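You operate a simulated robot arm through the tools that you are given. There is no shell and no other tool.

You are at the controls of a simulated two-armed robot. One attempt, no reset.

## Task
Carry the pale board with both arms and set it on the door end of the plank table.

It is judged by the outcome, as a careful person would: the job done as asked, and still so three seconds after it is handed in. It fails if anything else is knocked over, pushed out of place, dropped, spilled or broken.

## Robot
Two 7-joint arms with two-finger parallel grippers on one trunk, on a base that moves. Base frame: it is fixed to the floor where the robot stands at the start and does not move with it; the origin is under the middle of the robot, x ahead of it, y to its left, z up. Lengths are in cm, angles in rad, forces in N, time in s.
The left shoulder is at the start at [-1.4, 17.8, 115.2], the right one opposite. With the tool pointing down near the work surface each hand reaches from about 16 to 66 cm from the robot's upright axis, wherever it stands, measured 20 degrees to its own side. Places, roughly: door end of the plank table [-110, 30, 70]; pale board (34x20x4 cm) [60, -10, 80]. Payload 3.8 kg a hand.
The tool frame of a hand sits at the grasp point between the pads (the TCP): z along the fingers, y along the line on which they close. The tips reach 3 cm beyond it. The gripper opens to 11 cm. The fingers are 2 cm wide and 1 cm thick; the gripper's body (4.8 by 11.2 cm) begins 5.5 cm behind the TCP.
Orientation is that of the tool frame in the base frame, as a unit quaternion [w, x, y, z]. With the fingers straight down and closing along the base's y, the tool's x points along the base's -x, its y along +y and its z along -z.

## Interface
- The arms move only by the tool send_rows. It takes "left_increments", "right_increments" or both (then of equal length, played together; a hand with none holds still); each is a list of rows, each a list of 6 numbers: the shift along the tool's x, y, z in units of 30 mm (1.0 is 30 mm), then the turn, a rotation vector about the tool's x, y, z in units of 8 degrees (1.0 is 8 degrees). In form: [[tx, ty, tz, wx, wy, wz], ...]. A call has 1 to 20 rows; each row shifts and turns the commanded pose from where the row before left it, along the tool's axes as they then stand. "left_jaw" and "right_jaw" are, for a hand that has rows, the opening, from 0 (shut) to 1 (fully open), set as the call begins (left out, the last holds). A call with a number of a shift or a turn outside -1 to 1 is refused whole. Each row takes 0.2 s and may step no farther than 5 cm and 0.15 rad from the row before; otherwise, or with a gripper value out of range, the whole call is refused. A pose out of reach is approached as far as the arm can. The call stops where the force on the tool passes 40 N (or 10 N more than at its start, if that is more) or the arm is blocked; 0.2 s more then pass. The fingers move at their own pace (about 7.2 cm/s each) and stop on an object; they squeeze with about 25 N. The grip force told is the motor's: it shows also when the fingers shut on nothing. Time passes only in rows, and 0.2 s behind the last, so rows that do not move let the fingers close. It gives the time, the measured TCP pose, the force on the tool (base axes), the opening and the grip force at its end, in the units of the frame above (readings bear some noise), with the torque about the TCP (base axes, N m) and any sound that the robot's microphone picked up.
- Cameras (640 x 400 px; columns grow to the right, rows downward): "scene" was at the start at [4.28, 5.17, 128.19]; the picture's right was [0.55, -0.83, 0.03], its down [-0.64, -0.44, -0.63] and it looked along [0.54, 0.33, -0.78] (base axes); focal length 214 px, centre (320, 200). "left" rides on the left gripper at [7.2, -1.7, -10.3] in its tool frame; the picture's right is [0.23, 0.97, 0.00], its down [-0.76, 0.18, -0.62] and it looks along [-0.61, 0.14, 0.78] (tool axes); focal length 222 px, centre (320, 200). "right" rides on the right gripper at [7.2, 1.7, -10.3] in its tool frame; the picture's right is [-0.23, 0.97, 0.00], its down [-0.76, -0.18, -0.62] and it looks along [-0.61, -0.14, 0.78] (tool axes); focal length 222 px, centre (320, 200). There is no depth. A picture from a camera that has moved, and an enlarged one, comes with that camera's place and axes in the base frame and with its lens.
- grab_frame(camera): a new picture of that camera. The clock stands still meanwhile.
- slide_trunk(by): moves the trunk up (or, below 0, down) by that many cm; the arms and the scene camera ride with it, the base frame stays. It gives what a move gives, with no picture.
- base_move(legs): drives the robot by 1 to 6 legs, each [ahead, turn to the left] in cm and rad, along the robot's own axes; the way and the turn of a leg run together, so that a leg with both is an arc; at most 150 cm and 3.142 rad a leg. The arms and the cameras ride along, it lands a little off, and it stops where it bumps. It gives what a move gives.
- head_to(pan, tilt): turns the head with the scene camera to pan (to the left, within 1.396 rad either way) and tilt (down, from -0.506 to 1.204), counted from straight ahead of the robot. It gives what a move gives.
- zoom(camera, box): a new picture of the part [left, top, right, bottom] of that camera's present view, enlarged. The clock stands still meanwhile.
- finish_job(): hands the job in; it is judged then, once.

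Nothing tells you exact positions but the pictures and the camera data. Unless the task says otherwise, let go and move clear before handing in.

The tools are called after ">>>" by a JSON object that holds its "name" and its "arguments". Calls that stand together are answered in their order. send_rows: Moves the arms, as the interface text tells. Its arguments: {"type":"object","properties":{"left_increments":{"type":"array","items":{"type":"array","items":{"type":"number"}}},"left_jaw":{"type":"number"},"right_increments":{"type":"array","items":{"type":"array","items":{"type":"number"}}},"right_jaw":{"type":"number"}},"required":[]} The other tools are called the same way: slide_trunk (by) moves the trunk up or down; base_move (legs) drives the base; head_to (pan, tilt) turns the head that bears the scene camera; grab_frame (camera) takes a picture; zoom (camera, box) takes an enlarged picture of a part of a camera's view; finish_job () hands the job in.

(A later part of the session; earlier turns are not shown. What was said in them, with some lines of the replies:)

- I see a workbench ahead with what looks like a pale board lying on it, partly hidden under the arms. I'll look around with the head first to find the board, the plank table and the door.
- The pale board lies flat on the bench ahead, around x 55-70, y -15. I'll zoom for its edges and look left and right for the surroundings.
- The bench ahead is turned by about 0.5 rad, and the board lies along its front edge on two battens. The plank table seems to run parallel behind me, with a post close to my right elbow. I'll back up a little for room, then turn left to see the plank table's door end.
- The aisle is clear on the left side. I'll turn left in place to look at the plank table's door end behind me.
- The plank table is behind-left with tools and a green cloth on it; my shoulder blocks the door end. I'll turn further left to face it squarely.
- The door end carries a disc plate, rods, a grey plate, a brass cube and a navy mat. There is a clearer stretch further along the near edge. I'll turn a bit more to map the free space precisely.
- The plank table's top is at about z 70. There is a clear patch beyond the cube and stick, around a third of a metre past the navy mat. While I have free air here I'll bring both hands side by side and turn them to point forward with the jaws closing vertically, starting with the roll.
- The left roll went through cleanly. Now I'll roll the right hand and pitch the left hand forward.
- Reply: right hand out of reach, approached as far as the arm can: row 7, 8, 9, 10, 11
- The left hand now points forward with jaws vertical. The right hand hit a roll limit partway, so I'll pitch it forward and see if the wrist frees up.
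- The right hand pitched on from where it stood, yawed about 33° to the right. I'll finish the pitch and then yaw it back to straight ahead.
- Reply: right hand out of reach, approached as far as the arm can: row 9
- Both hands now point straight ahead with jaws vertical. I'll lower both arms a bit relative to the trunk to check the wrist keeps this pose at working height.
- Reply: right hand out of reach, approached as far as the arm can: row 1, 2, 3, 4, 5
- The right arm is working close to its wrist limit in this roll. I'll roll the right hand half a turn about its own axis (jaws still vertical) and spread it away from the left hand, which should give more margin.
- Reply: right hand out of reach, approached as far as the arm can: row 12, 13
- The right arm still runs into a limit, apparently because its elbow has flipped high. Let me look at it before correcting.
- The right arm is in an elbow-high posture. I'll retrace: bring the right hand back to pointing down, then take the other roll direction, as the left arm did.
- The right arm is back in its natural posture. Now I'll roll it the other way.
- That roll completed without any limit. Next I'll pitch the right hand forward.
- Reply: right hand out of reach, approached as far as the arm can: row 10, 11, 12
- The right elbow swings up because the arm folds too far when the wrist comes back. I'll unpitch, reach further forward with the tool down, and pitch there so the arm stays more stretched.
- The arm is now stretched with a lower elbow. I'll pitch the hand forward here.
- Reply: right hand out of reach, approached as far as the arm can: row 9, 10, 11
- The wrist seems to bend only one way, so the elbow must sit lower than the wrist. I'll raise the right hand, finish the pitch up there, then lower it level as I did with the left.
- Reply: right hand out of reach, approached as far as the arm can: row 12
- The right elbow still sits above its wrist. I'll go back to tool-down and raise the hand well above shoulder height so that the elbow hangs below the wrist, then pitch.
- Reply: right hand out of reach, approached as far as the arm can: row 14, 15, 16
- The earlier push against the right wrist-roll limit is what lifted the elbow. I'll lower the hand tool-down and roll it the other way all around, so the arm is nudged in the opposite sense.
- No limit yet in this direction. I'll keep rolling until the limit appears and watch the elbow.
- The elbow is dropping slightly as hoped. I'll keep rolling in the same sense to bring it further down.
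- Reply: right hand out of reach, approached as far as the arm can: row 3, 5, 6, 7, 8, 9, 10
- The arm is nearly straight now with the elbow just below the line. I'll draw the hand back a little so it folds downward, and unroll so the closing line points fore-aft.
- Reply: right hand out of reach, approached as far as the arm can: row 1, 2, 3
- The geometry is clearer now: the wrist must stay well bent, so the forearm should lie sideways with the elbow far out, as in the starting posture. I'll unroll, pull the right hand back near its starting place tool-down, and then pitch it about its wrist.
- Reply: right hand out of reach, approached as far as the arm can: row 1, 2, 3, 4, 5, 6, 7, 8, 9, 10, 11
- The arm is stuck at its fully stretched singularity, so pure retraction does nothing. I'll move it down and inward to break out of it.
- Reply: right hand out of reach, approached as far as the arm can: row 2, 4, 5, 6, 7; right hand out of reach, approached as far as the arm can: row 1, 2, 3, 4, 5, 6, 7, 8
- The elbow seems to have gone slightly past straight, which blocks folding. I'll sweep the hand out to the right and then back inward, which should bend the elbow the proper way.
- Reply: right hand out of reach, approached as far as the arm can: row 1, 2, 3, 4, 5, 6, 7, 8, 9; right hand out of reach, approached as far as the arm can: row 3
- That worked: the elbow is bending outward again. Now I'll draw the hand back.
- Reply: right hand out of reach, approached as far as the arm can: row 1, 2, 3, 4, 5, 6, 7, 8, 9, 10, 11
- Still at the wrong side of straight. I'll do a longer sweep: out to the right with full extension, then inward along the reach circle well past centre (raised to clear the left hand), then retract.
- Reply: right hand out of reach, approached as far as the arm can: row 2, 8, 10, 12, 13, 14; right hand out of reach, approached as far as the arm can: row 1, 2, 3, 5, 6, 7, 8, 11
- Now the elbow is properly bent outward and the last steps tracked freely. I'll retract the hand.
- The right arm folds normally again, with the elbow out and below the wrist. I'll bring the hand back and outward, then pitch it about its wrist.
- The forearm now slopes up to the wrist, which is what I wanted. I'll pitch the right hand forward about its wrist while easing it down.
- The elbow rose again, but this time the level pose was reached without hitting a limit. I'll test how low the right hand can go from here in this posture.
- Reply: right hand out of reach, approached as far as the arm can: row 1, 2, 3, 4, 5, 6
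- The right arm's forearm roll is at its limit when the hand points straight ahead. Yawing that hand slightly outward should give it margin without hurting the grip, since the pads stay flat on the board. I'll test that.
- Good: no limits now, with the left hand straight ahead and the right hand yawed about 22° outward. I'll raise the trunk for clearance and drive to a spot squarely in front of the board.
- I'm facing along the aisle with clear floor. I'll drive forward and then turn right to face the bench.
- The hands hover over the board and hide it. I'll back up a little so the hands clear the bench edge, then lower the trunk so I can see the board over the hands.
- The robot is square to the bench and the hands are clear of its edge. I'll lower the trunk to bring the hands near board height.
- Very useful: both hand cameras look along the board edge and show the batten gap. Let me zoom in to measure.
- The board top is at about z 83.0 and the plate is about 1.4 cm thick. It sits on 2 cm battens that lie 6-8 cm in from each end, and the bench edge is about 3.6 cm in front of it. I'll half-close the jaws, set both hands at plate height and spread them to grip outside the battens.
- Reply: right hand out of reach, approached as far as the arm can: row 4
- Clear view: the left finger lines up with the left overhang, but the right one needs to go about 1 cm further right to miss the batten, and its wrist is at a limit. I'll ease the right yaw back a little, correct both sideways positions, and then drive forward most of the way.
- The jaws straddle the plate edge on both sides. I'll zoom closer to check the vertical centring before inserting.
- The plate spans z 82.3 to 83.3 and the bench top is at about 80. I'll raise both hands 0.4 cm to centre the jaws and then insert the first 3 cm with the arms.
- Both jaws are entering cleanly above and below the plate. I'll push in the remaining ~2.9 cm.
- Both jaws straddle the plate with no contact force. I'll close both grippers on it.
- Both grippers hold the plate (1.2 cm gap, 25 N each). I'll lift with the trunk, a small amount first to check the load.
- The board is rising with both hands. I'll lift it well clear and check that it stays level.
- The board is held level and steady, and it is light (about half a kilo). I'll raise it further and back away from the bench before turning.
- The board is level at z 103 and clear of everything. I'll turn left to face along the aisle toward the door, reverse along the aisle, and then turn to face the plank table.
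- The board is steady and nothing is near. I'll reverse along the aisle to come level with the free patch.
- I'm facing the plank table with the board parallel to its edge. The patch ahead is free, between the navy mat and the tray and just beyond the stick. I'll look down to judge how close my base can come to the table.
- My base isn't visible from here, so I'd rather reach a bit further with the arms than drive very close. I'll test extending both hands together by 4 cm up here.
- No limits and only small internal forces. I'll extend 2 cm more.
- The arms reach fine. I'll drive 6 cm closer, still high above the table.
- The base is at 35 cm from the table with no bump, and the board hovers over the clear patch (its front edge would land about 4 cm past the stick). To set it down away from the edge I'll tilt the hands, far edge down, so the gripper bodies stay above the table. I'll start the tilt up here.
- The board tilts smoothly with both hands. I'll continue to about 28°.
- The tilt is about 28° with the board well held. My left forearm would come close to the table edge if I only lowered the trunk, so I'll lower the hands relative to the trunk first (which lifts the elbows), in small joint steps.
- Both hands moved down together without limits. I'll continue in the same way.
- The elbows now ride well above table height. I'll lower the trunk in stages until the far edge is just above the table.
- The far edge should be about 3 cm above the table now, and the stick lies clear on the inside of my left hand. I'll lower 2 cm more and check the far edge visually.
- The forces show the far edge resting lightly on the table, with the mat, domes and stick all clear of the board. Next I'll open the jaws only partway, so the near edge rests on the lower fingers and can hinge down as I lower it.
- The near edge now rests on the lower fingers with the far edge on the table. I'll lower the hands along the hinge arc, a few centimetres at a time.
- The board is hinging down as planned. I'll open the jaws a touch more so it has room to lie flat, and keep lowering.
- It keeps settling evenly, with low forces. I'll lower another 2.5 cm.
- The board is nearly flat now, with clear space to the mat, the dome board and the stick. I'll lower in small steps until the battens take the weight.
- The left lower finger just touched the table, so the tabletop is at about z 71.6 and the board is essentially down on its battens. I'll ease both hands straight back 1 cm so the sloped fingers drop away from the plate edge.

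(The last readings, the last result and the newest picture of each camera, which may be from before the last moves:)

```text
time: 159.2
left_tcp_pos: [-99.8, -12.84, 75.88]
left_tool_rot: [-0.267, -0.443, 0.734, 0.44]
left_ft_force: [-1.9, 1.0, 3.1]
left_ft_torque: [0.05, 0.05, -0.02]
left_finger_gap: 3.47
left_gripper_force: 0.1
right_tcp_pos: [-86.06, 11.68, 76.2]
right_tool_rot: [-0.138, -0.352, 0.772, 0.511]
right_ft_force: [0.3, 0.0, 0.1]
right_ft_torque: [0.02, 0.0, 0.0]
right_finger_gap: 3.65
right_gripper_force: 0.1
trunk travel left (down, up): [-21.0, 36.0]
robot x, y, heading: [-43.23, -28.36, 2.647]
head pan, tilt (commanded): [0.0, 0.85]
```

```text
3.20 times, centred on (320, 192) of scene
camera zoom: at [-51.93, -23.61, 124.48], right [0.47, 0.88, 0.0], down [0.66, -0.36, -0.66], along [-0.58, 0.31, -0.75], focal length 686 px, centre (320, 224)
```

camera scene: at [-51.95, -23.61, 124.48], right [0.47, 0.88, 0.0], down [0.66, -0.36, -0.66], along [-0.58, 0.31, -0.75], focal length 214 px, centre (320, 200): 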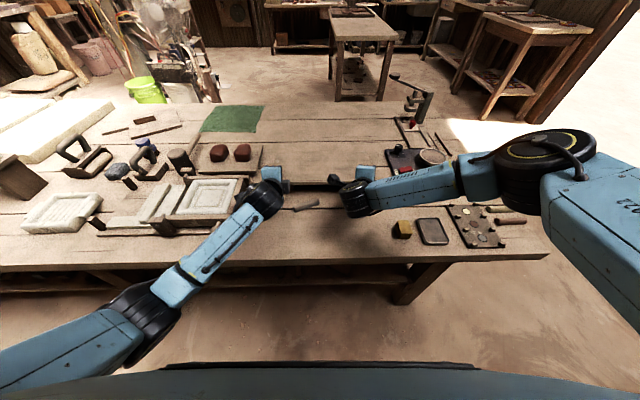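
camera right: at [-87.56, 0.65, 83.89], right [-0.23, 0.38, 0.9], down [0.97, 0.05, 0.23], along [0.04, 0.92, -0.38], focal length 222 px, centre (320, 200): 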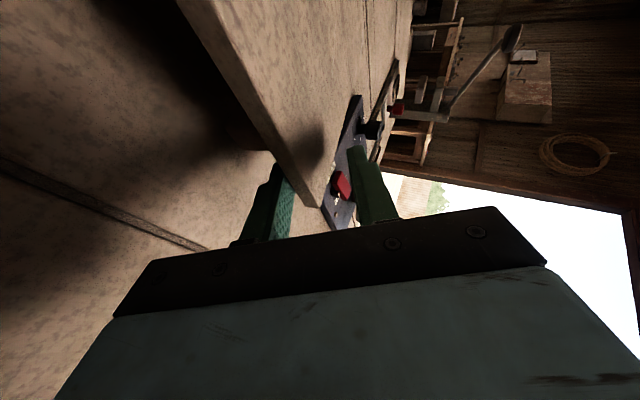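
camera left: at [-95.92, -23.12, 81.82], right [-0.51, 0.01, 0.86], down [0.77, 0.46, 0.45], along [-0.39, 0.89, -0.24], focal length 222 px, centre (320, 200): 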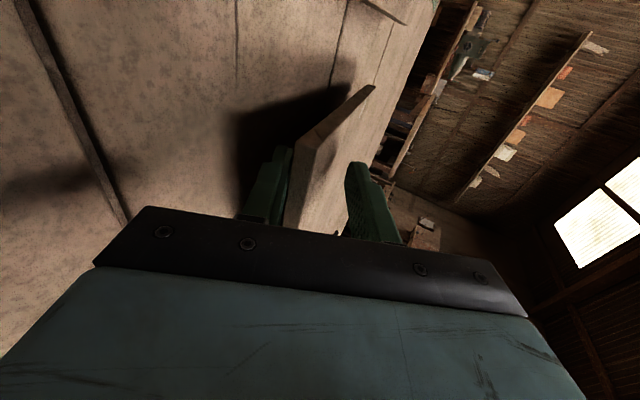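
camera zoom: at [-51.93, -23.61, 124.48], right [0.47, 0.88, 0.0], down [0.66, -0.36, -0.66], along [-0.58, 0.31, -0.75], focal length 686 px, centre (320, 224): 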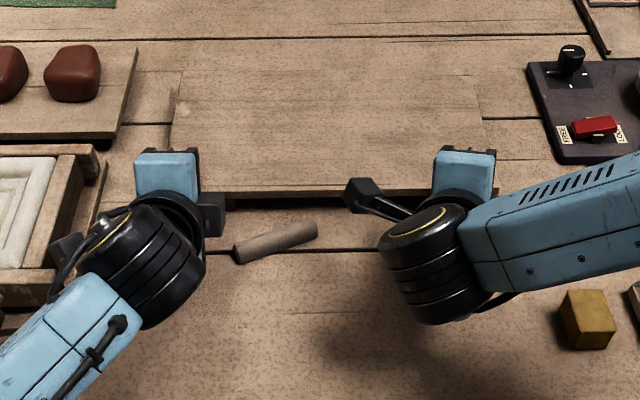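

The board lies flat on the table and the fingers are just loosely around its edge. I'll withdraw both hands along their own finger axes, back and up.

>>> {"name": "send_rows", "arguments": {"left_increments": [[0, 0, -0.2, 0, 0, 0], [0, 0, -0.3, 0, 0, 0], [0, 0, -0.4, 0, 0, 0], [0, 0, -0.5, 0, 0, 0], [0, 0, -0.5, 0, 0, 0]], "right_increments": [[0, 0, -0.2, 0, 0, 0], [0, 0, -0.3, 0, 0, 0], [0, 0, -0.4, 0, 0, 0], [0, 0, -0.5, 0, 0, 0], [0, 0, -0.5, 0, 0, 0]]}}

>>> {"name": "zoom", "arguments": {"camera": "scene", "box": [220, 130, 420, 255]}}

>>> {"name": "grab_frame", "arguments": {"camera": "left"}}

>>> {"name": "grab_frame", "arguments": {"camera": "right"}}

```text
time: 160.4
left_tcp_pos: [-95.43, -15.23, 78.65]
left_tool_rot: [-0.267, -0.443, 0.734, 0.44]
left_ft_force: [0.2, 0.9, -0.4]
left_ft_torque: [0.03, 0.01, 0.03]
left_finger_gap: 3.64
left_gripper_force: 0.1
right_tcp_pos: [-82.74, 7.7, 79.09]
right_tool_rot: [-0.138, -0.353, 0.772, 0.511]
right_ft_force: [-0.7, -0.2, 0.3]
right_ft_torque: [-0.01, 0.01, -0.04]
right_finger_gap: 3.63
right_gripper_force: 0.1
trunk travel left (down, up): [-21.0, 36.0]
robot x, y, heading: [-43.34, -28.58, 2.651]
head pan, tilt (commanded): [0.0, 0.85]
```

```text
3.20 times, centred on (320, 192) of scene
camera zoom: at [-51.93, -23.63, 124.48], right [0.47, 0.88, 0.0], down [0.66, -0.36, -0.66], along [-0.58, 0.31, -0.75], focal length 686 px, centre (320, 224)
```

zoom: 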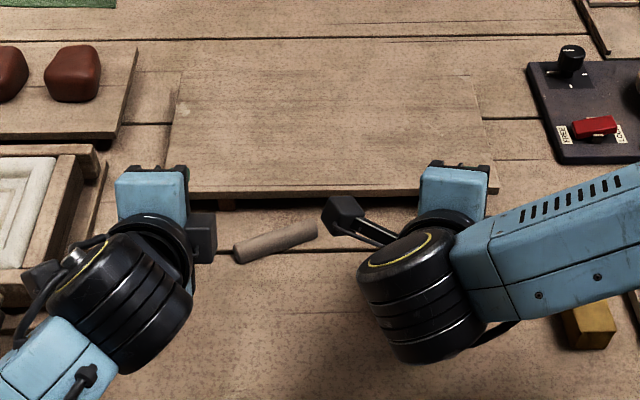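

```text
taken
camera left: at [-90.04, -26.26, 81.99], right [-0.51, 0.01, 0.86], down [0.77, 0.46, 0.45], along [-0.39, 0.89, -0.24], focal length 222 px, centre (320, 200)
```

left: 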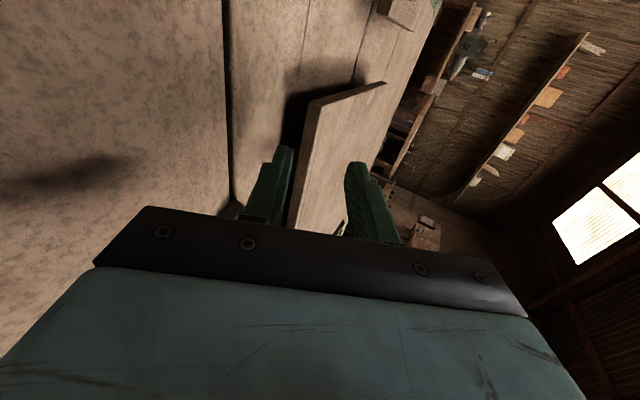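

```text
taken
camera right: at [-82.71, -4.04, 83.92], right [-0.23, 0.38, 0.9], down [0.97, 0.05, 0.23], along [0.04, 0.92, -0.38], focal length 222 px, centre (320, 200)
```

right: 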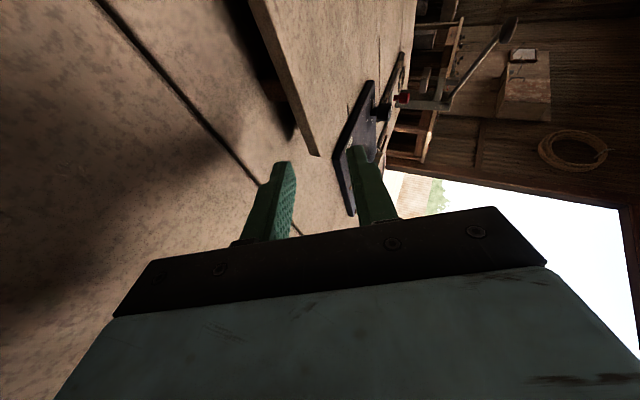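

The board stays put and the fingers are clear of it. I'll withdraw a bit more, raise the trunk, and inspect.

>>> {"name": "send_rows", "arguments": {"left_increments": [[0, 0, -0.6, 0, 0, 0], [0, 0, -0.6, 0, 0, 0]], "right_increments": [[0, 0, -0.6, 0, 0, 0], [0, 0, -0.6, 0, 0, 0]]}}

>>> {"name": "slide_trunk", "arguments": {"by": 20}}

>>> {"name": "grab_frame", "arguments": {"camera": "scene"}}

```text
time: 161.0
left_tcp_pos: [-92.51, -16.64, 80.33]
left_tool_rot: [-0.266, -0.442, 0.734, 0.441]
left_ft_force: [0.2, -0.3, 0.1]
left_ft_torque: [0.01, -0.01, 0.04]
left_finger_gap: 3.61
left_gripper_force: 0.0
right_tcp_pos: [-80.6, 5.22, 80.59]
right_tool_rot: [-0.137, -0.352, 0.772, 0.511]
right_ft_force: [0.8, -0.4, 0.4]
right_ft_torque: [0.02, 0.0, -0.04]
right_finger_gap: 3.63
right_gripper_force: 0.0
trunk travel left (down, up): [-21.0, 36.0]
robot x, y, heading: [-43.71, -28.56, 2.651]
head pan, tilt (commanded): [0.0, 0.85]
```

```text
time: 163.2
left_tcp_pos: [-92.51, -16.78, 100.18]
left_tool_rot: [-0.267, -0.443, 0.734, 0.439]
left_ft_force: [-0.1, -0.5, 0.3]
left_ft_torque: [-0.03, -0.03, -0.03]
left_finger_gap: 3.64
left_gripper_force: 0.1
right_tcp_pos: [-80.69, 5.13, 100.49]
right_tool_rot: [-0.138, -0.352, 0.772, 0.511]
right_ft_force: [-0.9, 0.5, 0.6]
right_ft_torque: [-0.01, 0.03, -0.03]
right_finger_gap: 3.63
right_gripper_force: 0.1
trunk travel left (down, up): [-41.0, 16.0]
robot x, y, heading: [-42.84, -28.44, 2.648]
head pan, tilt (commanded): [0.0, 0.85]
```

```text
taken
camera scene: at [-51.95, -23.61, 144.47], right [0.47, 0.88, 0.0], down [0.66, -0.36, -0.66], along [-0.58, 0.31, -0.75], focal length 214 px, centre (320, 200)
```

scene: 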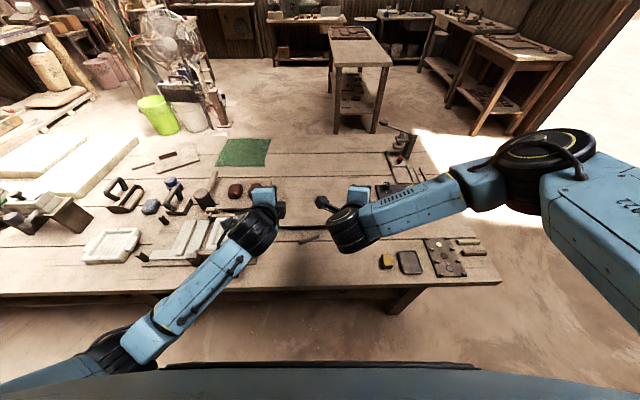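

Hands are well above the table. I'll back the base off to get an unobstructed look at the result.

>>> {"name": "base_move", "arguments": {"legs": [[-14, 0]]}}

>>> {"name": "head_to", "arguments": {"pan": 0.0, "tilt": 0.7}}

>>> {"name": "grab_frame", "arguments": {"camera": "scene"}}

>>> {"name": "zoom", "arguments": {"camera": "scene", "box": [220, 110, 420, 235]}}

```text
time: 164.5
left_tcp_pos: [-80.14, -23.33, 100.37]
left_tool_rot: [-0.267, -0.443, 0.734, 0.44]
left_ft_force: [0.0, 1.1, 0.4]
left_ft_torque: [0.02, 0.01, 0.02]
left_finger_gap: 3.63
left_gripper_force: 0.1
right_tcp_pos: [-68.25, -1.53, 100.64]
right_tool_rot: [-0.138, -0.353, 0.772, 0.511]
right_ft_force: [-0.1, -0.1, -0.2]
right_ft_torque: [0.03, 0.01, 0.01]
right_finger_gap: 3.63
right_gripper_force: 0.0
trunk travel left (down, up): [-41.0, 16.0]
robot x, y, heading: [-30.76, -35.5, 2.648]
head pan, tilt (commanded): [0.0, 0.85]
```

```text
time: 165.2
left_tcp_pos: [-80.12, -23.24, 100.33]
left_tool_rot: [-0.267, -0.444, 0.734, 0.44]
left_ft_force: [0.0, 0.1, 0.1]
left_ft_torque: [0.0, 0.0, 0.0]
left_finger_gap: 3.64
left_gripper_force: 0.1
right_tcp_pos: [-68.35, -1.36, 100.6]
right_tool_rot: [-0.137, -0.352, 0.772, 0.511]
right_ft_force: [-0.2, -0.8, -0.1]
right_ft_torque: [-0.01, 0.0, -0.03]
right_finger_gap: 3.63
right_gripper_force: 0.0
trunk travel left (down, up): [-41.0, 16.0]
robot x, y, heading: [-30.85, -35.21, 2.649]
head pan, tilt (commanded): [0.0, 0.7]
```

```text
taken
camera scene: at [-40.12, -29.96, 145.7], right [0.47, 0.88, 0.0], down [0.57, -0.3, -0.76], along [-0.67, 0.36, -0.64], focal length 214 px, centre (320, 200)
```

scene: 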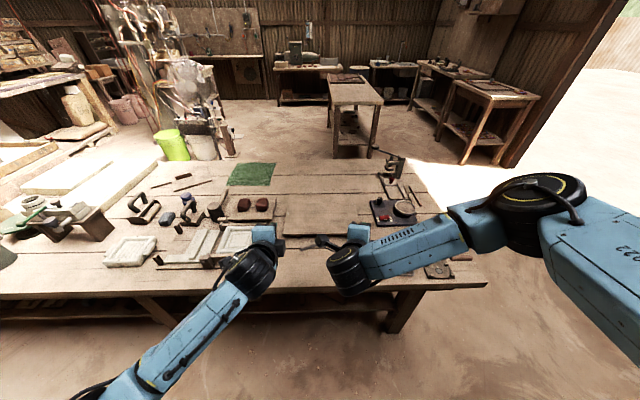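

```text
3.20 times, centred on (320, 172) of scene
camera zoom: at [-40.12, -29.96, 145.7], right [0.47, 0.88, 0.0], down [0.57, -0.3, -0.76], along [-0.67, 0.36, -0.64], focal length 686 px, centre (320, 288)
```

zoom: 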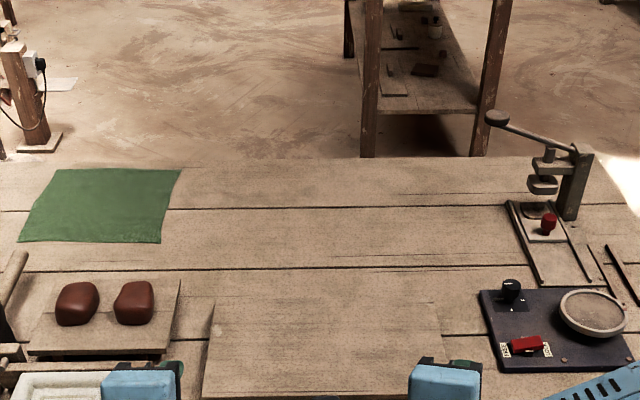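

The board lies flat in the free patch. I'll turn aside a little to check that the stick, cube and plates near the front edge are undisturbed.

>>> {"name": "base_move", "arguments": {"legs": [[0, -0.7]]}}

>>> {"name": "head_to", "arguments": {"pan": 0.75, "tilt": 0.75}}

>>> {"name": "grab_frame", "arguments": {"camera": "scene"}}

>>> {"name": "zoom", "arguments": {"camera": "scene", "box": [240, 110, 480, 260]}}

```text
time: 167.5
left_tcp_pos: [-60.41, 6.05, 100.18]
left_tool_rot: [-0.097, -0.16, 0.843, 0.505]
left_ft_force: [0.3, 0.6, 0.5]
left_ft_torque: [-0.01, 0.01, 0.0]
left_finger_gap: 3.63
left_gripper_force: 0.0
right_tcp_pos: [-37.21, 14.89, 100.5]
right_tool_rot: [0.049, -0.062, 0.846, 0.528]
right_ft_force: [-0.2, 1.0, 0.2]
right_ft_torque: [0.03, 0.02, 0.02]
right_finger_gap: 3.64
right_gripper_force: 0.1
trunk travel left (down, up): [-41.0, 16.0]
robot x, y, heading: [-30.74, -35.4, 1.939]
head pan, tilt (commanded): [0.0, 0.7]
```

```text
time: 168.6
left_tcp_pos: [-60.57, 6.1, 100.35]
left_tool_rot: [-0.097, -0.159, 0.842, 0.505]
left_ft_force: [0.6, -0.5, 0.6]
left_ft_torque: [0.04, 0.01, -0.01]
left_finger_gap: 3.64
left_gripper_force: 0.1
right_tcp_pos: [-37.31, 14.85, 100.6]
right_tool_rot: [0.048, -0.062, 0.846, 0.527]
right_ft_force: [0.1, 0.1, -0.7]
right_ft_torque: [-0.03, -0.03, 0.0]
right_finger_gap: 3.62
right_gripper_force: 0.0
trunk travel left (down, up): [-41.0, 16.0]
robot x, y, heading: [-30.7, -35.12, 1.939]
head pan, tilt (commanded): [0.75, 0.75]
```

```text
taken
camera scene: at [-38.97, -29.4, 145.28], right [0.44, 0.9, 0.0], down [0.61, -0.3, -0.73], along [-0.66, 0.32, -0.68], focal length 214 px, centre (320, 200)
```

scene: 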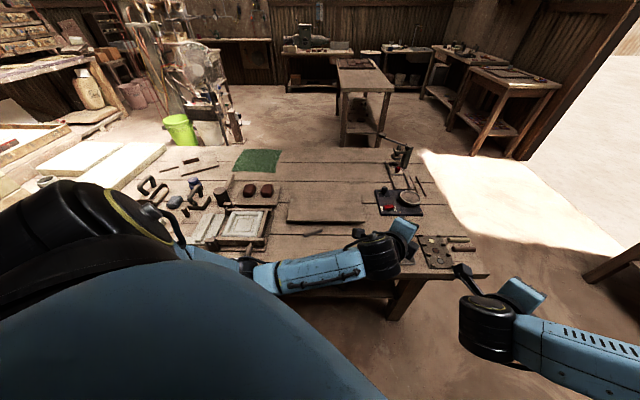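

```text
2.67 times, centred on (360, 185) of scene
camera zoom: at [-38.97, -29.4, 145.28], right [0.44, 0.9, 0.0], down [0.61, -0.3, -0.73], along [-0.66, 0.32, -0.68], focal length 572 px, centre (213, 240)
```

zoom: 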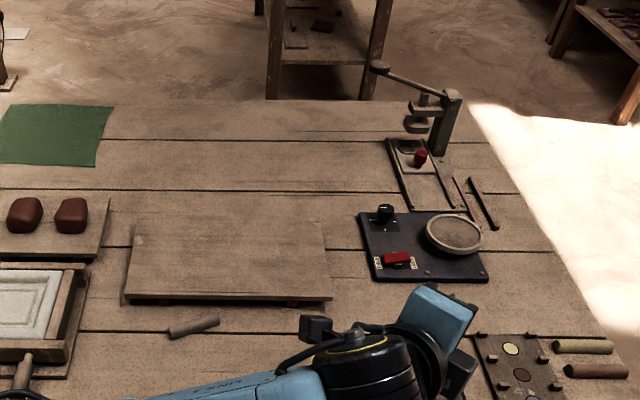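

The board is resting flat on the plank table toward the door end, about 43–77 cm in from the end edge. The mat, stick, domes and press beside it have not moved, and the cube and grey plate looked unmoved when last in view. Both hands are empty and well clear, so I'm handing it in.

>>> {"name": "finish_job", "arguments": {}}

```text
The job is handed in.
```

The pale board is on the door end of the plank table, lying flat on its battens. Both hands carried it there by its front edge, and it is handed in.

- **Where it lies:** about 43 to 77 cm in from the door-end edge of the table and about 22 cm in from the near edge. Its centre is roughly 27 cm from the spot you gave for the door end. I chose that patch because the navy mat, disc plate, cube and grey plate took up the space nearer the door.
- **How it went down:** I set the far edge down first and hinged the near edge onto the table, then drew the hands back.
- **Other objects:** nothing was knocked or moved that I could see. The left lower finger touched the tabletop lightly while setting the board down. In the last pictures the stick, mat, domes and press had not moved. My left arm hid the cube and the grey plate in the very last view, but they looked unmoved when last visible.

Both hands were empty and well clear of the table when I handed in.
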